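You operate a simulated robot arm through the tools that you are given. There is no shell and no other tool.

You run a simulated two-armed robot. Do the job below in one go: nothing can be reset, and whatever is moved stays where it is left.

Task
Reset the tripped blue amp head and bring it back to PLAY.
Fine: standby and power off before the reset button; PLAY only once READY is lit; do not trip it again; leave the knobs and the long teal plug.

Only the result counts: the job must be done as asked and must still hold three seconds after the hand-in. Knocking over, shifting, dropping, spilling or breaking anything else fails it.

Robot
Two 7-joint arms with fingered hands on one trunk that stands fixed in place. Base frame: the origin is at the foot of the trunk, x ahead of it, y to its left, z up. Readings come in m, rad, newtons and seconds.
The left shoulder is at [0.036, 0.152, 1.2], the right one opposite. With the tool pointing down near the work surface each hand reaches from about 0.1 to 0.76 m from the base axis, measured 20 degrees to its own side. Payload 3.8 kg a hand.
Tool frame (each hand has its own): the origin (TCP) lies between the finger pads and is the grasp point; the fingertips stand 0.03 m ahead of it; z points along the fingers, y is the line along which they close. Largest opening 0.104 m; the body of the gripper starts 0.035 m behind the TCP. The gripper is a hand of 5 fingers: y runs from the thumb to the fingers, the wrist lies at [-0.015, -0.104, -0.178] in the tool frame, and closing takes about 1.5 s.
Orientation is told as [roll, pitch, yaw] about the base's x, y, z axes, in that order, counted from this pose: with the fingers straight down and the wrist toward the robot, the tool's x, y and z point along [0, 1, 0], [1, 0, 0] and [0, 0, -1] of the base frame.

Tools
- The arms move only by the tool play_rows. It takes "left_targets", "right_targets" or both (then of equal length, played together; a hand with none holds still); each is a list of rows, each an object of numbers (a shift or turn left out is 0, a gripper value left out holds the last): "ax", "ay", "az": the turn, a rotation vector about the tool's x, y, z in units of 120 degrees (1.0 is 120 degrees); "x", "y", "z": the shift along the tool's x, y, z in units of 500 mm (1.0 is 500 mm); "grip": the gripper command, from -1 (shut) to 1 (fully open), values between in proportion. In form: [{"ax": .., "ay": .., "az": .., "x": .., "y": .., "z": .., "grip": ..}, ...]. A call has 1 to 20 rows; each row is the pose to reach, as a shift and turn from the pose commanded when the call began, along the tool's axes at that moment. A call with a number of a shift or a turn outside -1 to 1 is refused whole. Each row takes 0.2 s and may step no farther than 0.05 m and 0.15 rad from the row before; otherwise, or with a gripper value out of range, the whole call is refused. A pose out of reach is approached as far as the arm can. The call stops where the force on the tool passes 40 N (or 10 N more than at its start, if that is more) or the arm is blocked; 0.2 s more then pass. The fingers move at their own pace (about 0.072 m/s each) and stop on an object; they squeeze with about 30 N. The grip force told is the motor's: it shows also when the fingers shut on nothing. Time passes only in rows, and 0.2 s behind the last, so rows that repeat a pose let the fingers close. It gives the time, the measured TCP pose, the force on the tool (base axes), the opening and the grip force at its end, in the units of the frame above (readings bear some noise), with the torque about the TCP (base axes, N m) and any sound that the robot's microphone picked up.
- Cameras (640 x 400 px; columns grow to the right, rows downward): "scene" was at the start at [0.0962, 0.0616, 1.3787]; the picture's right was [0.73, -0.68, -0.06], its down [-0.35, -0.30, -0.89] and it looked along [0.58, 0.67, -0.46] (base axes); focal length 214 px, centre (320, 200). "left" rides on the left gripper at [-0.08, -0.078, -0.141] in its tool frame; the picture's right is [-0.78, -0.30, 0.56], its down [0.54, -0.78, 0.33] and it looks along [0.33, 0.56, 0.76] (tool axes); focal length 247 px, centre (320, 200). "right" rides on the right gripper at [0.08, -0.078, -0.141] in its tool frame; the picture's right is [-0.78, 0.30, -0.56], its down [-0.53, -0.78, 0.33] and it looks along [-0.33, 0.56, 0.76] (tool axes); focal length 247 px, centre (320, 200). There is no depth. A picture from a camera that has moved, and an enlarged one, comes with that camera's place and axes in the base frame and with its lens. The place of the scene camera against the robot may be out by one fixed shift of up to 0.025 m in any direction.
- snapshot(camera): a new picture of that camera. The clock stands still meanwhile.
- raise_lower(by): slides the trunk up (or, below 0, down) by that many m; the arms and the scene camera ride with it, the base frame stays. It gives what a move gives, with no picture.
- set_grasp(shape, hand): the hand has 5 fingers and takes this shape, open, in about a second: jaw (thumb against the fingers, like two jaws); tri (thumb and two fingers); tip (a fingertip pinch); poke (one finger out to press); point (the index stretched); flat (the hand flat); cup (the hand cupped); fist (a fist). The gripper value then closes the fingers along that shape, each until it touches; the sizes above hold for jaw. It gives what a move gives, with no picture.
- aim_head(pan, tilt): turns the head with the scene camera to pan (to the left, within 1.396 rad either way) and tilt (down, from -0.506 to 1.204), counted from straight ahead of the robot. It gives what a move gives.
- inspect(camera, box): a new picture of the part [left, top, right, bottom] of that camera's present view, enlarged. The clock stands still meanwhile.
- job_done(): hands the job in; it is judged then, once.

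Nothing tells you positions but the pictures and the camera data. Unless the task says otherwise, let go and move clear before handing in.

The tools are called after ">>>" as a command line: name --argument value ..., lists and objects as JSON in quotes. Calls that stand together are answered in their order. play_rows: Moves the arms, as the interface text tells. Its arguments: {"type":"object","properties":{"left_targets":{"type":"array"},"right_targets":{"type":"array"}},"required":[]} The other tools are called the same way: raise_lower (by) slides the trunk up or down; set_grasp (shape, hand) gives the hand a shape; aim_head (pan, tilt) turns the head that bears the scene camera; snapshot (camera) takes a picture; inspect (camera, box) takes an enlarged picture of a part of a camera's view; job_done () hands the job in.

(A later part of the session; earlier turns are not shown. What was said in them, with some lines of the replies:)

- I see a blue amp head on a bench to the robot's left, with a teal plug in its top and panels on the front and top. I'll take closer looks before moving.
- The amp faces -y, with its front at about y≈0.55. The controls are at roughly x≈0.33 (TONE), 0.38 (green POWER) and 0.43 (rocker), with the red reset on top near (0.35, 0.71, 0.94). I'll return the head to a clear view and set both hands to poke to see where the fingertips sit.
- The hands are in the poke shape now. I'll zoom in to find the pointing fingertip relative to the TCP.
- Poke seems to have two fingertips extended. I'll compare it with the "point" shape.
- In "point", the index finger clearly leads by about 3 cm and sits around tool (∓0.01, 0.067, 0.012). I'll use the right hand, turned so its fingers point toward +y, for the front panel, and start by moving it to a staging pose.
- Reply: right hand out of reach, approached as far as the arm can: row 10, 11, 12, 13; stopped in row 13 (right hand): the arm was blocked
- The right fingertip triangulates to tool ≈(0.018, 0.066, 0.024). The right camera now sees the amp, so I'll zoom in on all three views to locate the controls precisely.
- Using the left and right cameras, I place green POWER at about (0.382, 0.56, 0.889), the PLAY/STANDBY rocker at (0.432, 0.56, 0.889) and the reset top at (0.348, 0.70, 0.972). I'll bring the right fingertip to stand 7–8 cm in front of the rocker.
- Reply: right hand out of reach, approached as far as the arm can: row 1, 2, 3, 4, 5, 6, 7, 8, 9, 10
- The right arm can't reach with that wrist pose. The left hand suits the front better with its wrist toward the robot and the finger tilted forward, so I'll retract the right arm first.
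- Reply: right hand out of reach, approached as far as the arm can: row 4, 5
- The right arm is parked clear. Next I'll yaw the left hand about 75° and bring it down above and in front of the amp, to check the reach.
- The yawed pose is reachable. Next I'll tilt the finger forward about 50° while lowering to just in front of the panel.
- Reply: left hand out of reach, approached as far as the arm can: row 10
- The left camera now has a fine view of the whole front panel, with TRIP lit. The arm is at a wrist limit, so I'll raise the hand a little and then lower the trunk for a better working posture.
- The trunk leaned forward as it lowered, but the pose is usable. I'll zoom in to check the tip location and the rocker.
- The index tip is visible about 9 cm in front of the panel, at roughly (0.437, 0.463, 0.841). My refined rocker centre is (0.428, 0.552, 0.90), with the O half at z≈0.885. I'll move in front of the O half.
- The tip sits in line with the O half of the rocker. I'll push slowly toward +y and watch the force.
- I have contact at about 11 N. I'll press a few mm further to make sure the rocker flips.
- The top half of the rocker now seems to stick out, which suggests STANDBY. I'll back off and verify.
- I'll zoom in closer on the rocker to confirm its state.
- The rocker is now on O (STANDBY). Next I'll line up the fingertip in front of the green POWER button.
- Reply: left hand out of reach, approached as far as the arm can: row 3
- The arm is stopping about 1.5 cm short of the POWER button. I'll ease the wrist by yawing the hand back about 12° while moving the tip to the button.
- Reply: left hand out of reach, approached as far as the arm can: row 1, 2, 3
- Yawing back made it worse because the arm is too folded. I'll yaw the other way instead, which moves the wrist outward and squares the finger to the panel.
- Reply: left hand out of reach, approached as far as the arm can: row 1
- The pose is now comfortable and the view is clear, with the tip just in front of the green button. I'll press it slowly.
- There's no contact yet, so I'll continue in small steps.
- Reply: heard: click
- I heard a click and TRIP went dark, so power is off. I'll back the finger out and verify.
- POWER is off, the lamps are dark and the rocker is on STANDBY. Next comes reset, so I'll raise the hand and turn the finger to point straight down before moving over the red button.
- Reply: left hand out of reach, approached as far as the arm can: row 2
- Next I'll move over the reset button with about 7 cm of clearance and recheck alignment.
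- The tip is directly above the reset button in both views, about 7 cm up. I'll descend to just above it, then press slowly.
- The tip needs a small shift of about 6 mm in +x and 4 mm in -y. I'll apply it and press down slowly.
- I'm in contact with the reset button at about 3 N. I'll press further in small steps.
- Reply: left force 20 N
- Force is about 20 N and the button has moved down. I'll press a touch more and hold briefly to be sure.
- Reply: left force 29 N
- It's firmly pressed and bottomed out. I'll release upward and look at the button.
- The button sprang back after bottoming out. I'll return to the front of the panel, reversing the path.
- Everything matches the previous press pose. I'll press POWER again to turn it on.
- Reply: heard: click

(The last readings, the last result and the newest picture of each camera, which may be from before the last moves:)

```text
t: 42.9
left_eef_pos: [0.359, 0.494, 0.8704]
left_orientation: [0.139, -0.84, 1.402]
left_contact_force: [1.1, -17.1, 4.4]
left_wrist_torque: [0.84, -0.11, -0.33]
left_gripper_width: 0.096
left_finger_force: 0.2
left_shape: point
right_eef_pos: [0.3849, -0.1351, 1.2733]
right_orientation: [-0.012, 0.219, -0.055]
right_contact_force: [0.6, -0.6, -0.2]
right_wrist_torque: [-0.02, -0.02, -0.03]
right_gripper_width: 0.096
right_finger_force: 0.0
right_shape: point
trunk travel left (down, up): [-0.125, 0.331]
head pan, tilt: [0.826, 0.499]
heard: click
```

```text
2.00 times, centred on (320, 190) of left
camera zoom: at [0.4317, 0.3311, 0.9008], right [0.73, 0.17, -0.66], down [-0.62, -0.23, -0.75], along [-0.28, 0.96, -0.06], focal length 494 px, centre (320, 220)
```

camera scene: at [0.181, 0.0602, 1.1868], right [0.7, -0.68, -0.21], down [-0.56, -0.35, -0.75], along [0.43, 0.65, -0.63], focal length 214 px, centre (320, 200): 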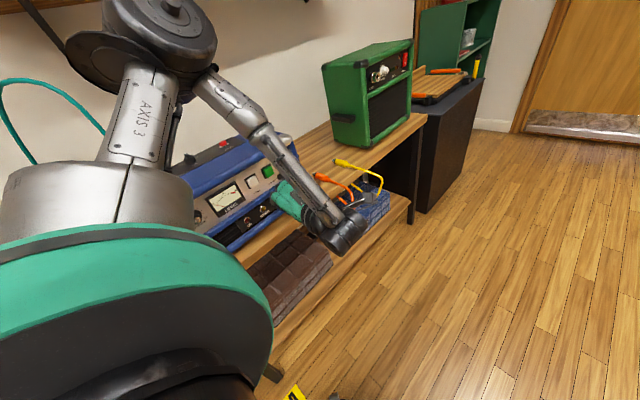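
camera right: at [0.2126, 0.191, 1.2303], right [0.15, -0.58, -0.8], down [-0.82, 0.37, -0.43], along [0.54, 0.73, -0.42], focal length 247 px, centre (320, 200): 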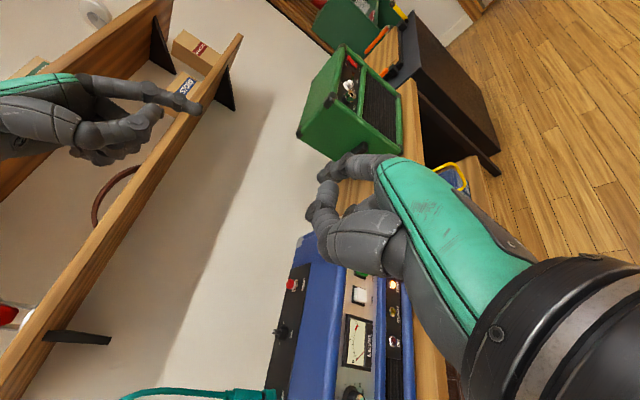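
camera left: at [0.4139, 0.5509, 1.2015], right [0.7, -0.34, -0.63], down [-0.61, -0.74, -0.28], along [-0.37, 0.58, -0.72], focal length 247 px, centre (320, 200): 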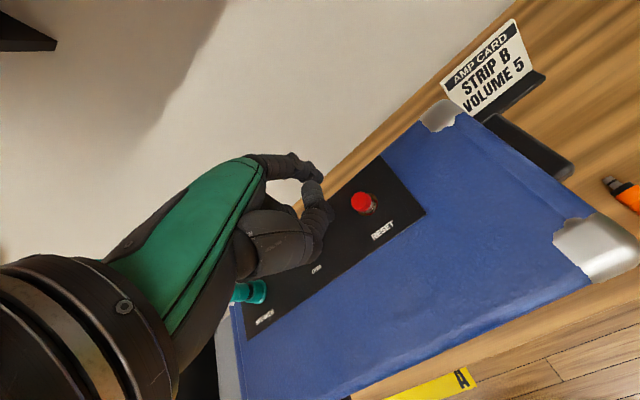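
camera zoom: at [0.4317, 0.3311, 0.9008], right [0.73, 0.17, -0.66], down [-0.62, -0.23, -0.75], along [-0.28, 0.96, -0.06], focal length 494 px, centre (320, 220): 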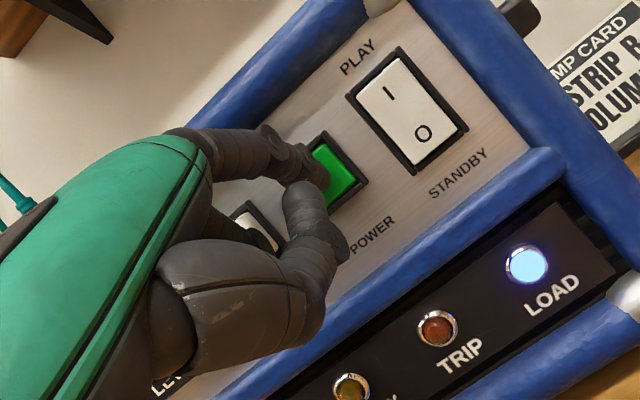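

A click, TRIP stays dark and LOAD is lit. I'll back off and wait for READY.

>>> play_rows --left_targets '[{"x": -0.0026, "y": -0.0264, "z": -0.03}, {"x": -0.0052, "y": -0.0528, "z": -0.06}, {"x": -0.0052, "y": -0.0528, "z": -0.06}]'

>>> inspect --camera "left" --box '[220, 90, 420, 290]'

>>> inspect --camera "scene" --box '[180, 110, 330, 250]'

```text
t: 43.6
left_eef_pos: [0.3563, 0.4554, 0.8716]
left_orientation: [0.142, -0.838, 1.402]
left_contact_force: [0.5, -0.5, 0.1]
left_wrist_torque: [0.0, 0.02, 0.05]
left_gripper_width: 0.0958
left_finger_force: 0.0
left_shape: point
right_eef_pos: [0.3856, -0.1319, 1.2733]
right_orientation: [-0.016, 0.22, -0.055]
right_contact_force: [0.4, 0.3, 0.2]
right_wrist_torque: [-0.02, 0.0, 0.02]
right_gripper_width: 0.0959
right_finger_force: 0.0
right_shape: point
trunk travel left (down, up): [-0.125, 0.331]
head pan, tilt: [0.826, 0.499]
```

```text
2.00 times, centred on (320, 190) of left
camera zoom: at [0.4308, 0.2943, 0.9004], right [0.73, 0.17, -0.66], down [-0.62, -0.23, -0.75], along [-0.28, 0.96, -0.06], focal length 494 px, centre (320, 220)
```

zoom: 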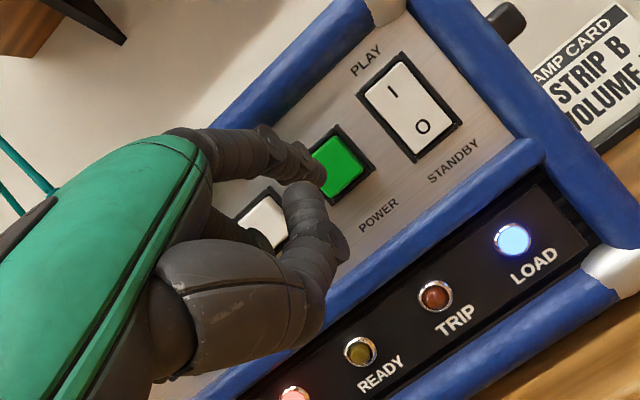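

```text
2.86 times, centred on (255, 180) of scene
camera zoom: at [0.179, 0.061, 1.1873], right [0.7, -0.68, -0.21], down [-0.56, -0.35, -0.75], along [0.44, 0.64, -0.63], focal length 613 px, centre (506, 257)
```

zoom: 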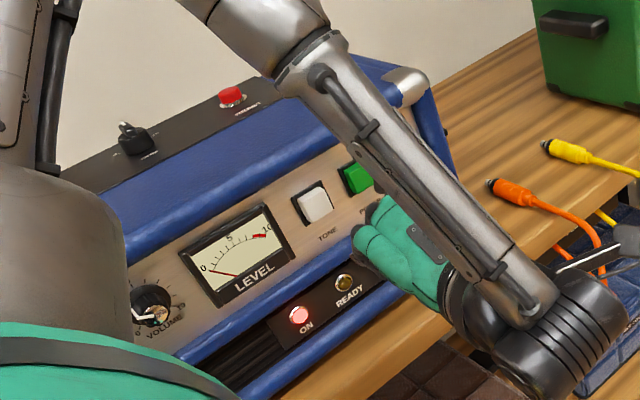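

ON and LOAD are lit and TRIP is dark, but READY isn't lit yet. While waiting I'll line up the finger in front of the rocker's I half, well clear of it.

>>> play_rows --left_targets '[{"x": -0.0329, "y": 0.0048, "z": -0.0103}, {"x": -0.0657, "y": 0.0096, "z": -0.0207}, {"x": -0.0986, "y": 0.0144, "z": -0.031}, {"x": -0.0986, "y": 0.0144, "z": -0.031}, {"x": -0.0986, "y": 0.0144, "z": -0.031}, {"x": -0.0986, "y": 0.0144, "z": -0.031}, {"x": -0.0986, "y": 0.0144, "z": -0.031}, {"x": -0.0986, "y": 0.0144, "z": -0.031}, {"x": -0.0986, "y": 0.0144, "z": -0.031}, {"x": -0.0986, "y": 0.0144, "z": -0.031}]'

>>> inspect --camera "left" --box '[220, 90, 420, 290]'

>>> inspect --camera "scene" --box '[180, 110, 330, 250]'

```text
t: 45.9
left_eef_pos: [0.4078, 0.4451, 0.8809]
left_orientation: [0.14, -0.838, 1.402]
left_contact_force: [-0.8, 0.2, -1.1]
left_wrist_torque: [-0.01, 0.03, 0.0]
left_gripper_width: 0.096
left_finger_force: 0.1
left_shape: point
right_eef_pos: [0.3859, -0.132, 1.2716]
right_orientation: [-0.018, 0.218, -0.055]
right_contact_force: [-0.3, -0.2, -0.9]
right_wrist_torque: [-0.02, -0.01, 0.01]
right_gripper_width: 0.0963
right_finger_force: 0.1
right_shape: point
trunk travel left (down, up): [-0.125, 0.331]
head pan, tilt: [0.826, 0.499]
```

```text
2.00 times, centred on (320, 190) of left
camera zoom: at [0.4812, 0.2828, 0.9101], right [0.73, 0.17, -0.66], down [-0.62, -0.23, -0.75], along [-0.28, 0.96, -0.06], focal length 494 px, centre (320, 220)
```

zoom: 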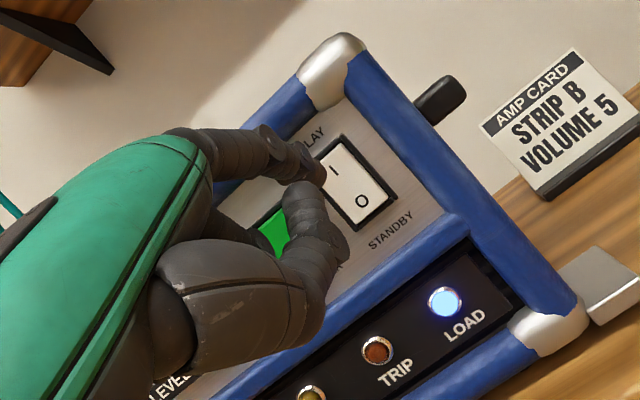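

```text
2.86 times, centred on (255, 180) of scene
camera zoom: at [0.1792, 0.0603, 1.1873], right [0.7, -0.68, -0.21], down [-0.56, -0.35, -0.75], along [0.44, 0.65, -0.63], focal length 613 px, centre (506, 257)
```

zoom: 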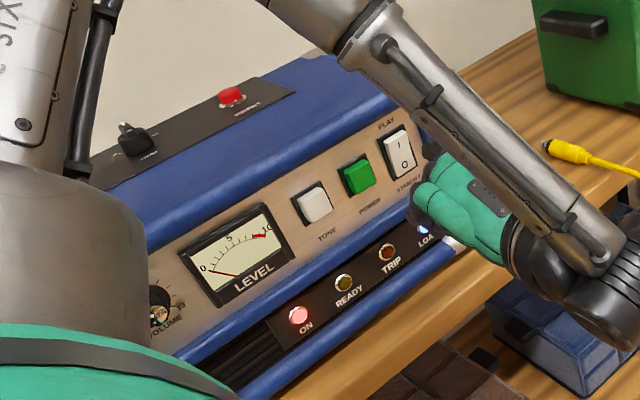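

READY is still dark, so I'll hold still and wait.

>>> play_rows --left_targets '[{"x": 0}, {"x": 0}, {"x": 0}, {"x": 0}, {"x": 0}, {"x": 0}, {"x": 0}, {"x": 0}, {"x": 0}, {"x": 0}, {"x": 0}, {"x": 0}, {"x": 0}, {"x": 0}, {"x": 0}, {"x": 0}, {"x": 0}, {"x": 0}, {"x": 0}, {"x": 0}]'

>>> inspect --camera "scene" --box '[180, 110, 330, 250]'

```text
t: 50.0
left_eef_pos: [0.4079, 0.4435, 0.8811]
left_orientation: [0.141, -0.838, 1.402]
left_contact_force: [0.5, 0.0, 0.1]
left_wrist_torque: [-0.02, -0.02, 0.01]
left_gripper_width: 0.0962
left_finger_force: 0.1
left_shape: point
right_eef_pos: [0.3861, -0.1318, 1.2732]
right_orientation: [-0.018, 0.218, -0.053]
right_contact_force: [0.7, -0.2, 0.8]
right_wrist_torque: [0.0, -0.04, 0.02]
right_gripper_width: 0.0959
right_finger_force: 0.0
right_shape: point
trunk travel left (down, up): [-0.125, 0.331]
head pan, tilt: [0.826, 0.499]
```

```text
2.86 times, centred on (255, 180) of scene
camera zoom: at [0.1792, 0.0603, 1.1873], right [0.7, -0.68, -0.21], down [-0.56, -0.35, -0.75], along [0.44, 0.65, -0.63], focal length 613 px, centre (506, 257)
```

zoom: 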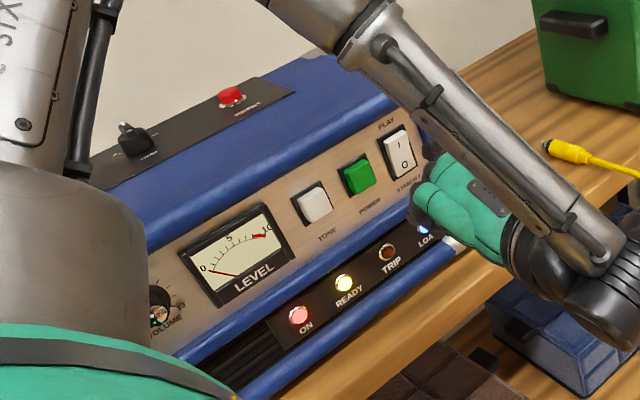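

READY is lit. I'll press the I (PLAY) half of the rocker slowly.

>>> play_rows --left_targets '[{"x": 0.0015, "y": 0.0142, "z": 0.014}, {"x": 0.003, "y": 0.0284, "z": 0.028}, {"x": 0.0043, "y": 0.0426, "z": 0.0423}, {"x": 0.0049, "y": 0.0492, "z": 0.0498}, {"x": 0.0056, "y": 0.0558, "z": 0.0573}]'

>>> inspect --camera "left" --box '[220, 90, 420, 290]'

>>> inspect --camera "scene" --box '[240, 110, 330, 200]'

```text
t: 51.2
left_eef_pos: [0.4092, 0.4874, 0.883]
left_orientation: [0.142, -0.837, 1.401]
left_contact_force: [0.5, -0.5, 0.2]
left_wrist_torque: [0.08, 0.01, 0.01]
left_gripper_width: 0.0957
left_finger_force: 0.1
left_shape: point
right_eef_pos: [0.385, -0.1327, 1.2732]
right_orientation: [-0.015, 0.219, -0.054]
right_contact_force: [-1.0, 0.3, -0.7]
right_wrist_torque: [-0.01, -0.02, 0.0]
right_gripper_width: 0.0961
right_finger_force: 0.1
right_shape: point
trunk travel left (down, up): [-0.125, 0.331]
head pan, tilt: [0.826, 0.499]
```

```text
2.00 times, centred on (320, 190) of left
camera zoom: at [0.4814, 0.3238, 0.9126], right [0.73, 0.17, -0.66], down [-0.62, -0.23, -0.75], along [-0.28, 0.96, -0.06], focal length 494 px, centre (320, 220)
```

zoom: 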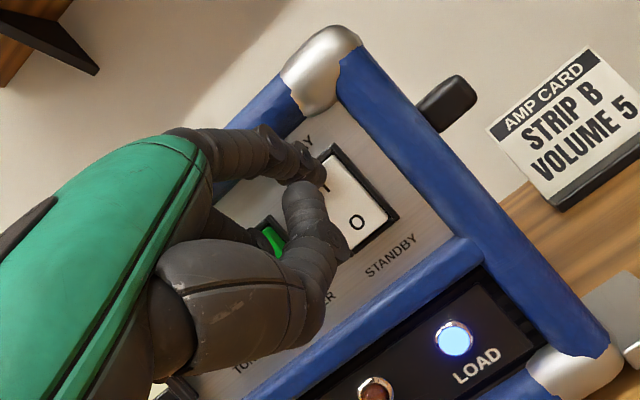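

```text
4.44 times, centred on (285, 155) of scene
camera zoom: at [0.1791, 0.0602, 1.1873], right [0.7, -0.68, -0.21], down [-0.56, -0.35, -0.75], along [0.44, 0.65, -0.63], focal length 953 px, centre (476, 400)
```

zoom: 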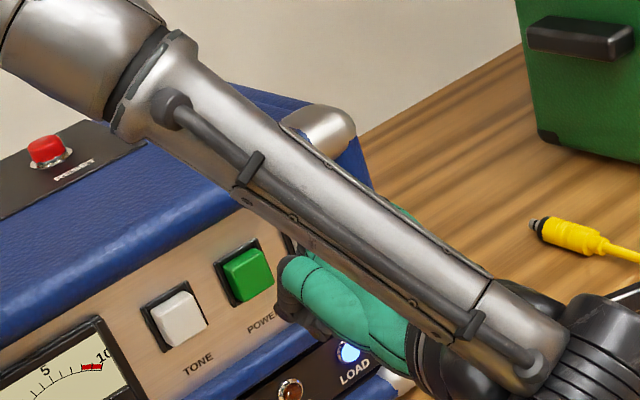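

Nearly touching. I'll keep going in small steps.

>>> play_rows --left_targets '[{"x": 0.0004, "y": 0.004, "z": 0.0045}, {"x": 0.0008, "y": 0.008, "z": 0.009}, {"x": 0.0012, "y": 0.0119, "z": 0.0135}]'

>>> inspect --camera "left" --box '[270, 110, 370, 210]'

```text
t: 52.0
left_eef_pos: [0.4081, 0.4919, 0.8864]
left_orientation: [0.138, -0.843, 1.402]
left_contact_force: [-0.8, -16.2, 4.9]
left_wrist_torque: [0.83, -0.11, -0.34]
left_gripper_width: 0.0957
left_finger_force: 0.0
left_shape: point
right_eef_pos: [0.3848, -0.1349, 1.2725]
right_orientation: [-0.014, 0.219, -0.053]
right_contact_force: [-0.5, -0.5, 0.3]
right_wrist_torque: [-0.01, 0.01, 0.01]
right_gripper_width: 0.0963
right_finger_force: 0.1
right_shape: point
trunk travel left (down, up): [-0.125, 0.331]
head pan, tilt: [0.826, 0.499]
```

```text
4.00 times, centred on (320, 160) of left
camera zoom: at [0.4813, 0.3299, 0.9146], right [0.73, 0.17, -0.66], down [-0.62, -0.22, -0.75], along [-0.28, 0.96, -0.06], focal length 988 px, centre (320, 360)
```

zoom: 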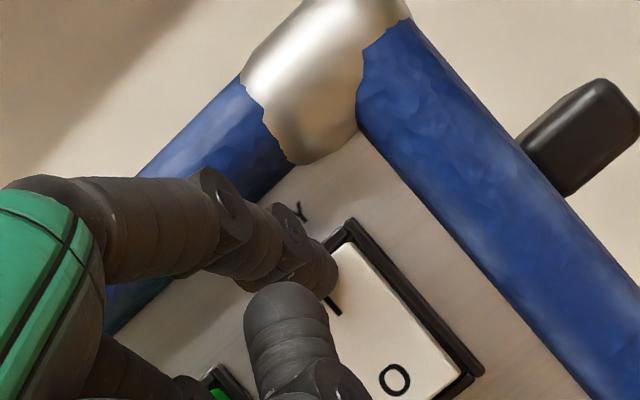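

The tip seems to be catching the rocker's bezel at the very top. I'll back off, lower about 8 mm and press again.

>>> play_rows --left_targets '[{"x": -0.0016, "y": -0.0158, "z": -0.018}, {"x": -0.0033, "y": -0.0303, "z": -0.0104}, {"x": -0.0024, "y": -0.0211, "z": 0.0001}, {"x": -0.0019, "y": -0.0158, "z": 0.0061}, {"x": -0.0015, "y": -0.0119, "z": 0.0106}]'

>>> inspect --camera "left" --box '[270, 110, 370, 210]'

```text
t: 53.2
left_eef_pos: [0.4086, 0.4947, 0.8778]
left_orientation: [0.137, -0.843, 1.403]
left_contact_force: [-1.2, -17.3, 6.2]
left_wrist_torque: [1.04, -0.16, -0.25]
left_gripper_width: 0.0001
left_finger_force: 0.0
left_shape: point
right_eef_pos: [0.3836, -0.1354, 1.2734]
right_orientation: [-0.013, 0.218, -0.053]
right_contact_force: [1.0, 0.3, -0.5]
right_wrist_torque: [-0.02, -0.02, -0.03]
right_gripper_width: 0.0961
right_finger_force: 0.0
right_shape: point
trunk travel left (down, up): [-0.125, 0.331]
head pan, tilt: [0.826, 0.499]
```

```text
4.00 times, centred on (320, 160) of left
camera zoom: at [0.4813, 0.331, 0.9061], right [0.73, 0.17, -0.66], down [-0.62, -0.23, -0.75], along [-0.28, 0.96, -0.06], focal length 988 px, centre (320, 360)
```

zoom: 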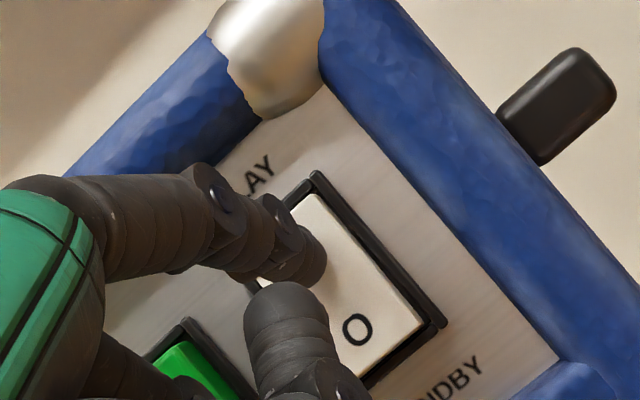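

Force is about 17 N at the depth where the O side flipped earlier. I'll back off and look.

>>> play_rows --left_targets '[{"x": -0.0026, "y": -0.0264, "z": -0.03}, {"x": -0.0052, "y": -0.0528, "z": -0.06}]'

>>> inspect --camera "left" --box '[270, 110, 370, 210]'

>>> inspect --camera "scene" --box '[180, 110, 330, 250]'

```text
t: 53.9
left_eef_pos: [0.4091, 0.4536, 0.8738]
left_orientation: [0.14, -0.838, 1.403]
left_contact_force: [0.7, 0.0, 0.1]
left_wrist_torque: [0.0, 0.0, 0.04]
left_gripper_width: 0.0961
left_finger_force: 0.1
left_shape: point
right_eef_pos: [0.385, -0.1318, 1.2729]
right_orientation: [-0.014, 0.219, -0.054]
right_contact_force: [0.0, -0.1, 0.6]
right_wrist_torque: [0.01, 0.0, 0.0]
right_gripper_width: 0.0962
right_finger_force: 0.0
right_shape: point
trunk travel left (down, up): [-0.125, 0.331]
head pan, tilt: [0.826, 0.499]
```

```text
4.00 times, centred on (320, 160) of left
camera zoom: at [0.4817, 0.293, 0.9039], right [0.73, 0.17, -0.66], down [-0.62, -0.23, -0.75], along [-0.28, 0.96, -0.06], focal length 988 px, centre (320, 360)
```

zoom: 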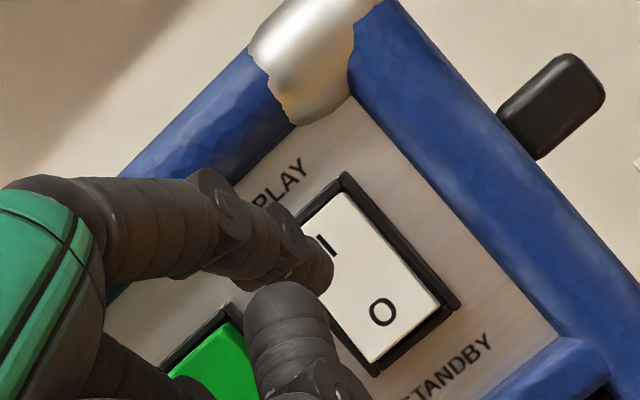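

```text
2.86 times, centred on (255, 180) of scene
camera zoom: at [0.1792, 0.0594, 1.1873], right [0.71, -0.68, -0.21], down [-0.56, -0.35, -0.75], along [0.44, 0.65, -0.63], focal length 613 px, centre (506, 257)
```

zoom: 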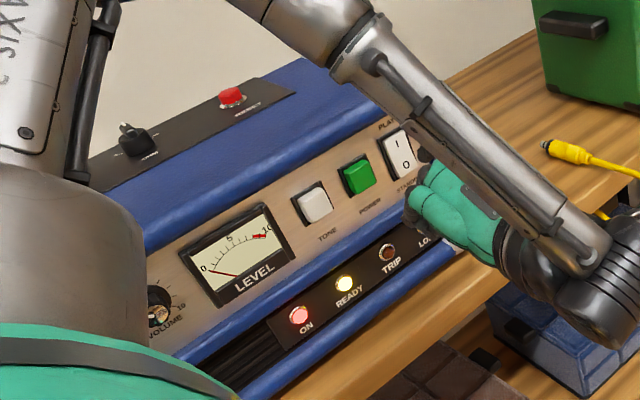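

I'll look more closely at the rocker and lamps.

>>> inspect --camera "scene" --box '[262, 132, 302, 162]'

>>> inspect --camera "left" --box '[305, 145, 355, 190]'

>>> snapshot --camera "left"

```text
13.33 times, centred on (282, 147) of scene
camera zoom: at [0.1792, 0.0594, 1.1873], right [0.71, -0.68, -0.21], down [-0.56, -0.35, -0.75], along [0.44, 0.65, -0.63], focal length 2860 px, centre (827, 907)
```

zoom: 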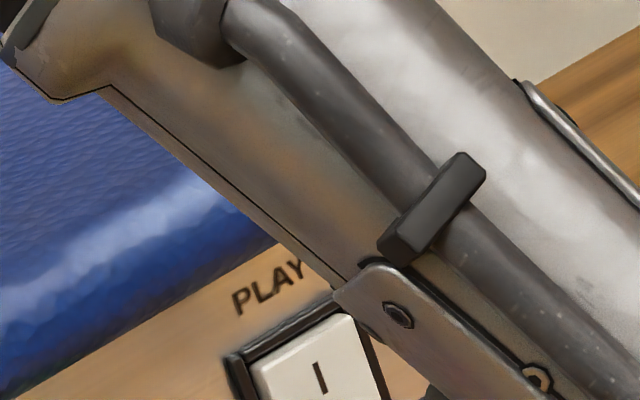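

```text
8.89 times, centred on (330, 168) of left
camera zoom: at [0.4817, 0.293, 0.9039], right [0.73, 0.17, -0.66], down [-0.62, -0.23, -0.75], along [-0.28, 0.96, -0.06], focal length 2195 px, centre (231, 489)
```

zoom: 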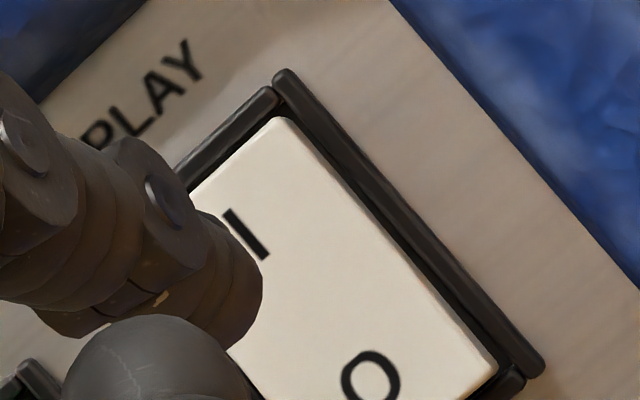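

```text
taken
camera left: at [0.4817, 0.293, 0.9039], right [0.73, 0.17, -0.66], down [-0.62, -0.23, -0.75], along [-0.28, 0.96, -0.06], focal length 247 px, centre (320, 200)
```

left: 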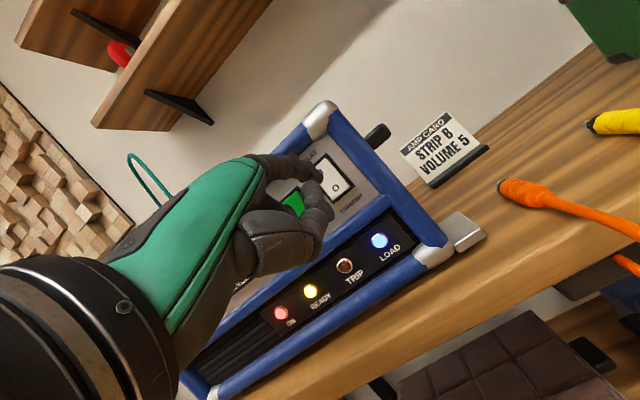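

The lamps show ON, READY and LOAD lit with TRIP dark. I'll retract further for an unobstructed view of the rocker.

>>> play_rows --left_targets '[{"x": 0.005, "y": -0.02, "z": -0.06}, {"x": 0.01, "y": -0.04, "z": -0.12}, {"x": 0.0156, "y": -0.0614, "z": -0.1876}]'

>>> snapshot --camera "scene"

>>> inspect --camera "left" --box '[290, 110, 410, 220]'

>>> inspect --camera "scene" --box '[262, 132, 322, 182]'

```text
t: 54.6
left_eef_pos: [0.3984, 0.4132, 0.9133]
left_orientation: [0.138, -0.825, 1.4]
left_contact_force: [-0.2, 0.9, 0.3]
left_wrist_torque: [0.02, 0.01, -0.01]
left_gripper_width: 0.0958
left_finger_force: 0.0
left_shape: point
left hand out of reach, approached as far as the arm can: row 2, 3
right_eef_pos: [0.3841, -0.132, 1.2734]
right_orientation: [-0.015, 0.218, -0.054]
right_contact_force: [-0.2, 0.0, 0.1]
right_wrist_torque: [0.02, -0.01, 0.0]
right_gripper_width: 0.0961
right_finger_force: 0.1
right_shape: point
trunk travel left (down, up): [-0.125, 0.331]
head pan, tilt: [0.826, 0.499]
```

```text
taken
camera scene: at [0.1788, 0.0606, 1.1874], right [0.7, -0.68, -0.21], down [-0.56, -0.35, -0.75], along [0.44, 0.64, -0.63], focal length 214 px, centre (320, 200)
```

scene: 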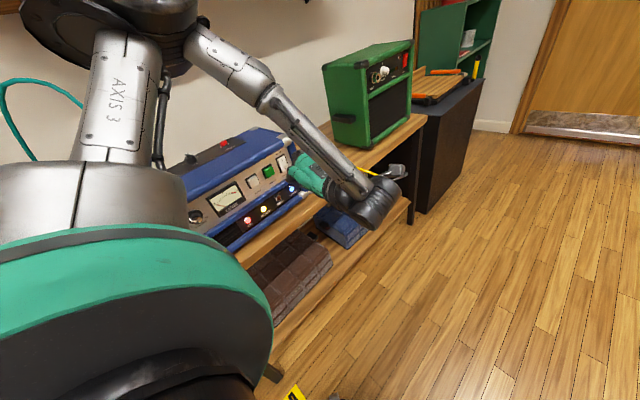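

```text
3.64 times, centred on (350, 165) of left
camera zoom: at [0.4711, 0.251, 0.9452], right [0.73, 0.16, -0.66], down [-0.62, -0.24, -0.74], along [-0.28, 0.96, -0.07], focal length 898 px, centre (211, 327)
```

zoom: 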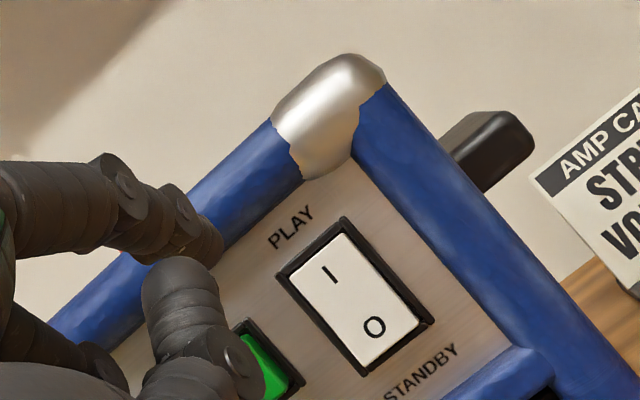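

```text
8.00 times, centred on (292, 157) of scene
camera zoom: at [0.1788, 0.0606, 1.1874], right [0.7, -0.68, -0.21], down [-0.56, -0.35, -0.75], along [0.44, 0.64, -0.63], focal length 1716 px, centre (544, 544)
```

zoom: 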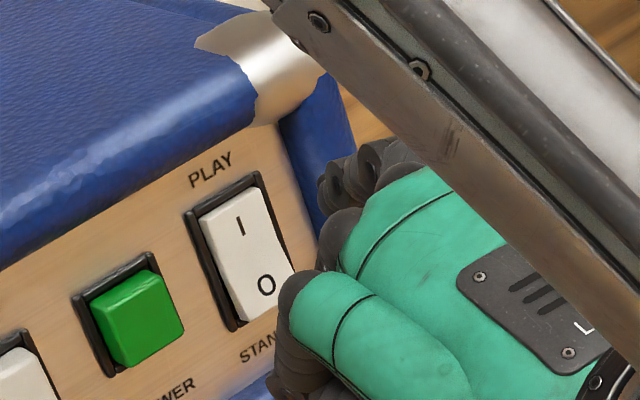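

The rocker's I side is now pressed in and the O end protrudes, so it's on PLAY. I'll lift the left hand clear and make a final check of the lamps and switch.

>>> play_rows --left_targets '[{"ax": 0.05, "x": 0.005, "y": 0.0387, "z": -0.0422}, {"ax": 0.1, "x": 0.0099, "y": 0.0774, "z": -0.0843}, {"ax": 0.15, "x": 0.0148, "y": 0.1161, "z": -0.1265}, {"ax": 0.2, "x": 0.0198, "y": 0.1547, "z": -0.1687}, {"ax": 0.25, "x": 0.0247, "y": 0.1934, "z": -0.2109}, {"ax": 0.3, "x": 0.0297, "y": 0.2321, "z": -0.253}, {"ax": 0.35, "x": 0.0346, "y": 0.2708, "z": -0.2952}, {"ax": 0.35, "x": 0.0346, "y": 0.2708, "z": -0.2952}]'

>>> snapshot --camera "scene"

>>> inspect --camera "scene" --box '[180, 130, 320, 250]'

>>> inspect --camera "scene" --box '[262, 140, 302, 180]'

```text
t: 56.5
left_eef_pos: [0.3997, 0.395, 1.1165]
left_orientation: [0.094, -0.109, 1.497]
left_contact_force: [-0.9, -0.2, 0.3]
left_wrist_torque: [0.01, 0.01, 0.0]
left_gripper_width: 0.0958
left_finger_force: 0.1
left_shape: point
right_eef_pos: [0.3849, -0.1316, 1.273]
right_orientation: [-0.015, 0.219, -0.055]
right_contact_force: [-0.6, 0.1, -1.0]
right_wrist_torque: [0.01, 0.02, -0.04]
right_gripper_width: 0.0961
right_finger_force: 0.0
right_shape: point
trunk travel left (down, up): [-0.125, 0.331]
head pan, tilt: [0.826, 0.499]
```

```text
taken
camera scene: at [0.1794, 0.0604, 1.1872], right [0.7, -0.68, -0.21], down [-0.56, -0.35, -0.75], along [0.44, 0.65, -0.63], focal length 214 px, centre (320, 200)
```

scene: 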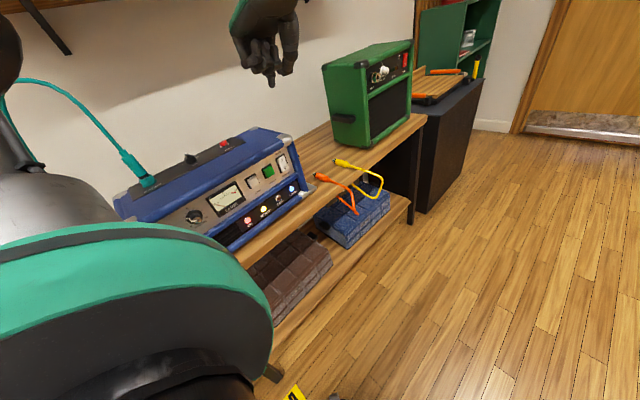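

```text
3.33 times, centred on (250, 190) of scene
camera zoom: at [0.1794, 0.0604, 1.1872], right [0.7, -0.68, -0.21], down [-0.56, -0.35, -0.75], along [0.44, 0.65, -0.63], focal length 715 px, centre (553, 233)
```

zoom: 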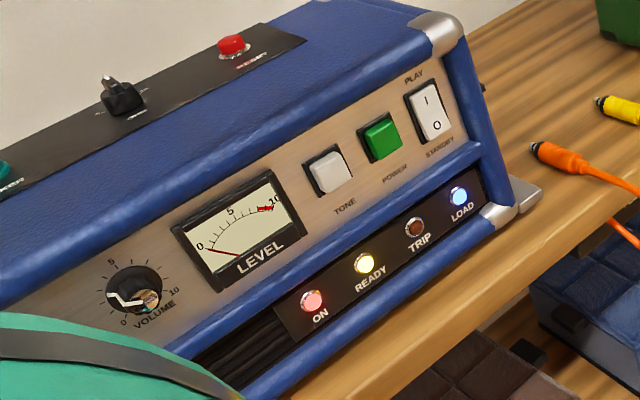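

```text
10.00 times, centred on (282, 160) of scene
camera zoom: at [0.1794, 0.0604, 1.1872], right [0.7, -0.68, -0.21], down [-0.56, -0.35, -0.75], along [0.44, 0.65, -0.63], focal length 2145 px, centre (700, 600)
```

zoom: 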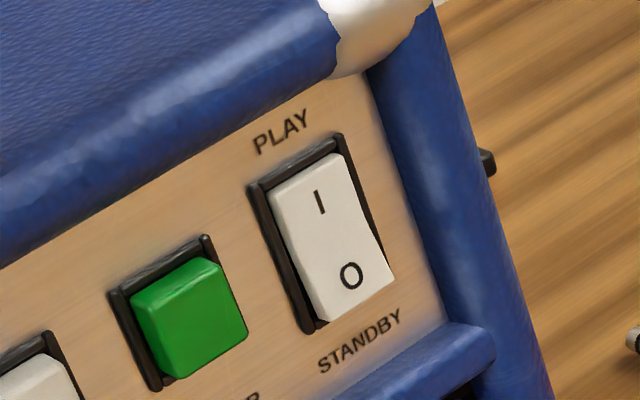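

The rocker is clearly on I (PLAY) with the O end standing out. ON, READY and LOAD are lit, TRIP is dark, and both hands are clear with nothing else disturbed. Handing in.

>>> job_done

```text
The job is handed in.
```

The blue amp head is reset and back on PLAY. At the last check, about three seconds after I switched to PLAY, ON, READY and LOAD were lit and TRIP was dark.

- **Order:** I switched to standby, turned power off, pressed reset, then turned power back on. I pressed PLAY only after READY lit.
- **Reset press:** I heard no click from the reset button, but TRIP stayed dark when power came back on.
- **Play press:** My first press on the PLAY side seemed to catch the switch's rim, so I backed off and pressed again slightly lower. The close-up view then showed the PLAY side pressed in.
- **Left alone:** I did not touch the knobs or the long teal plug, and saw nothing else moved. Both hands were clear at hand-in.
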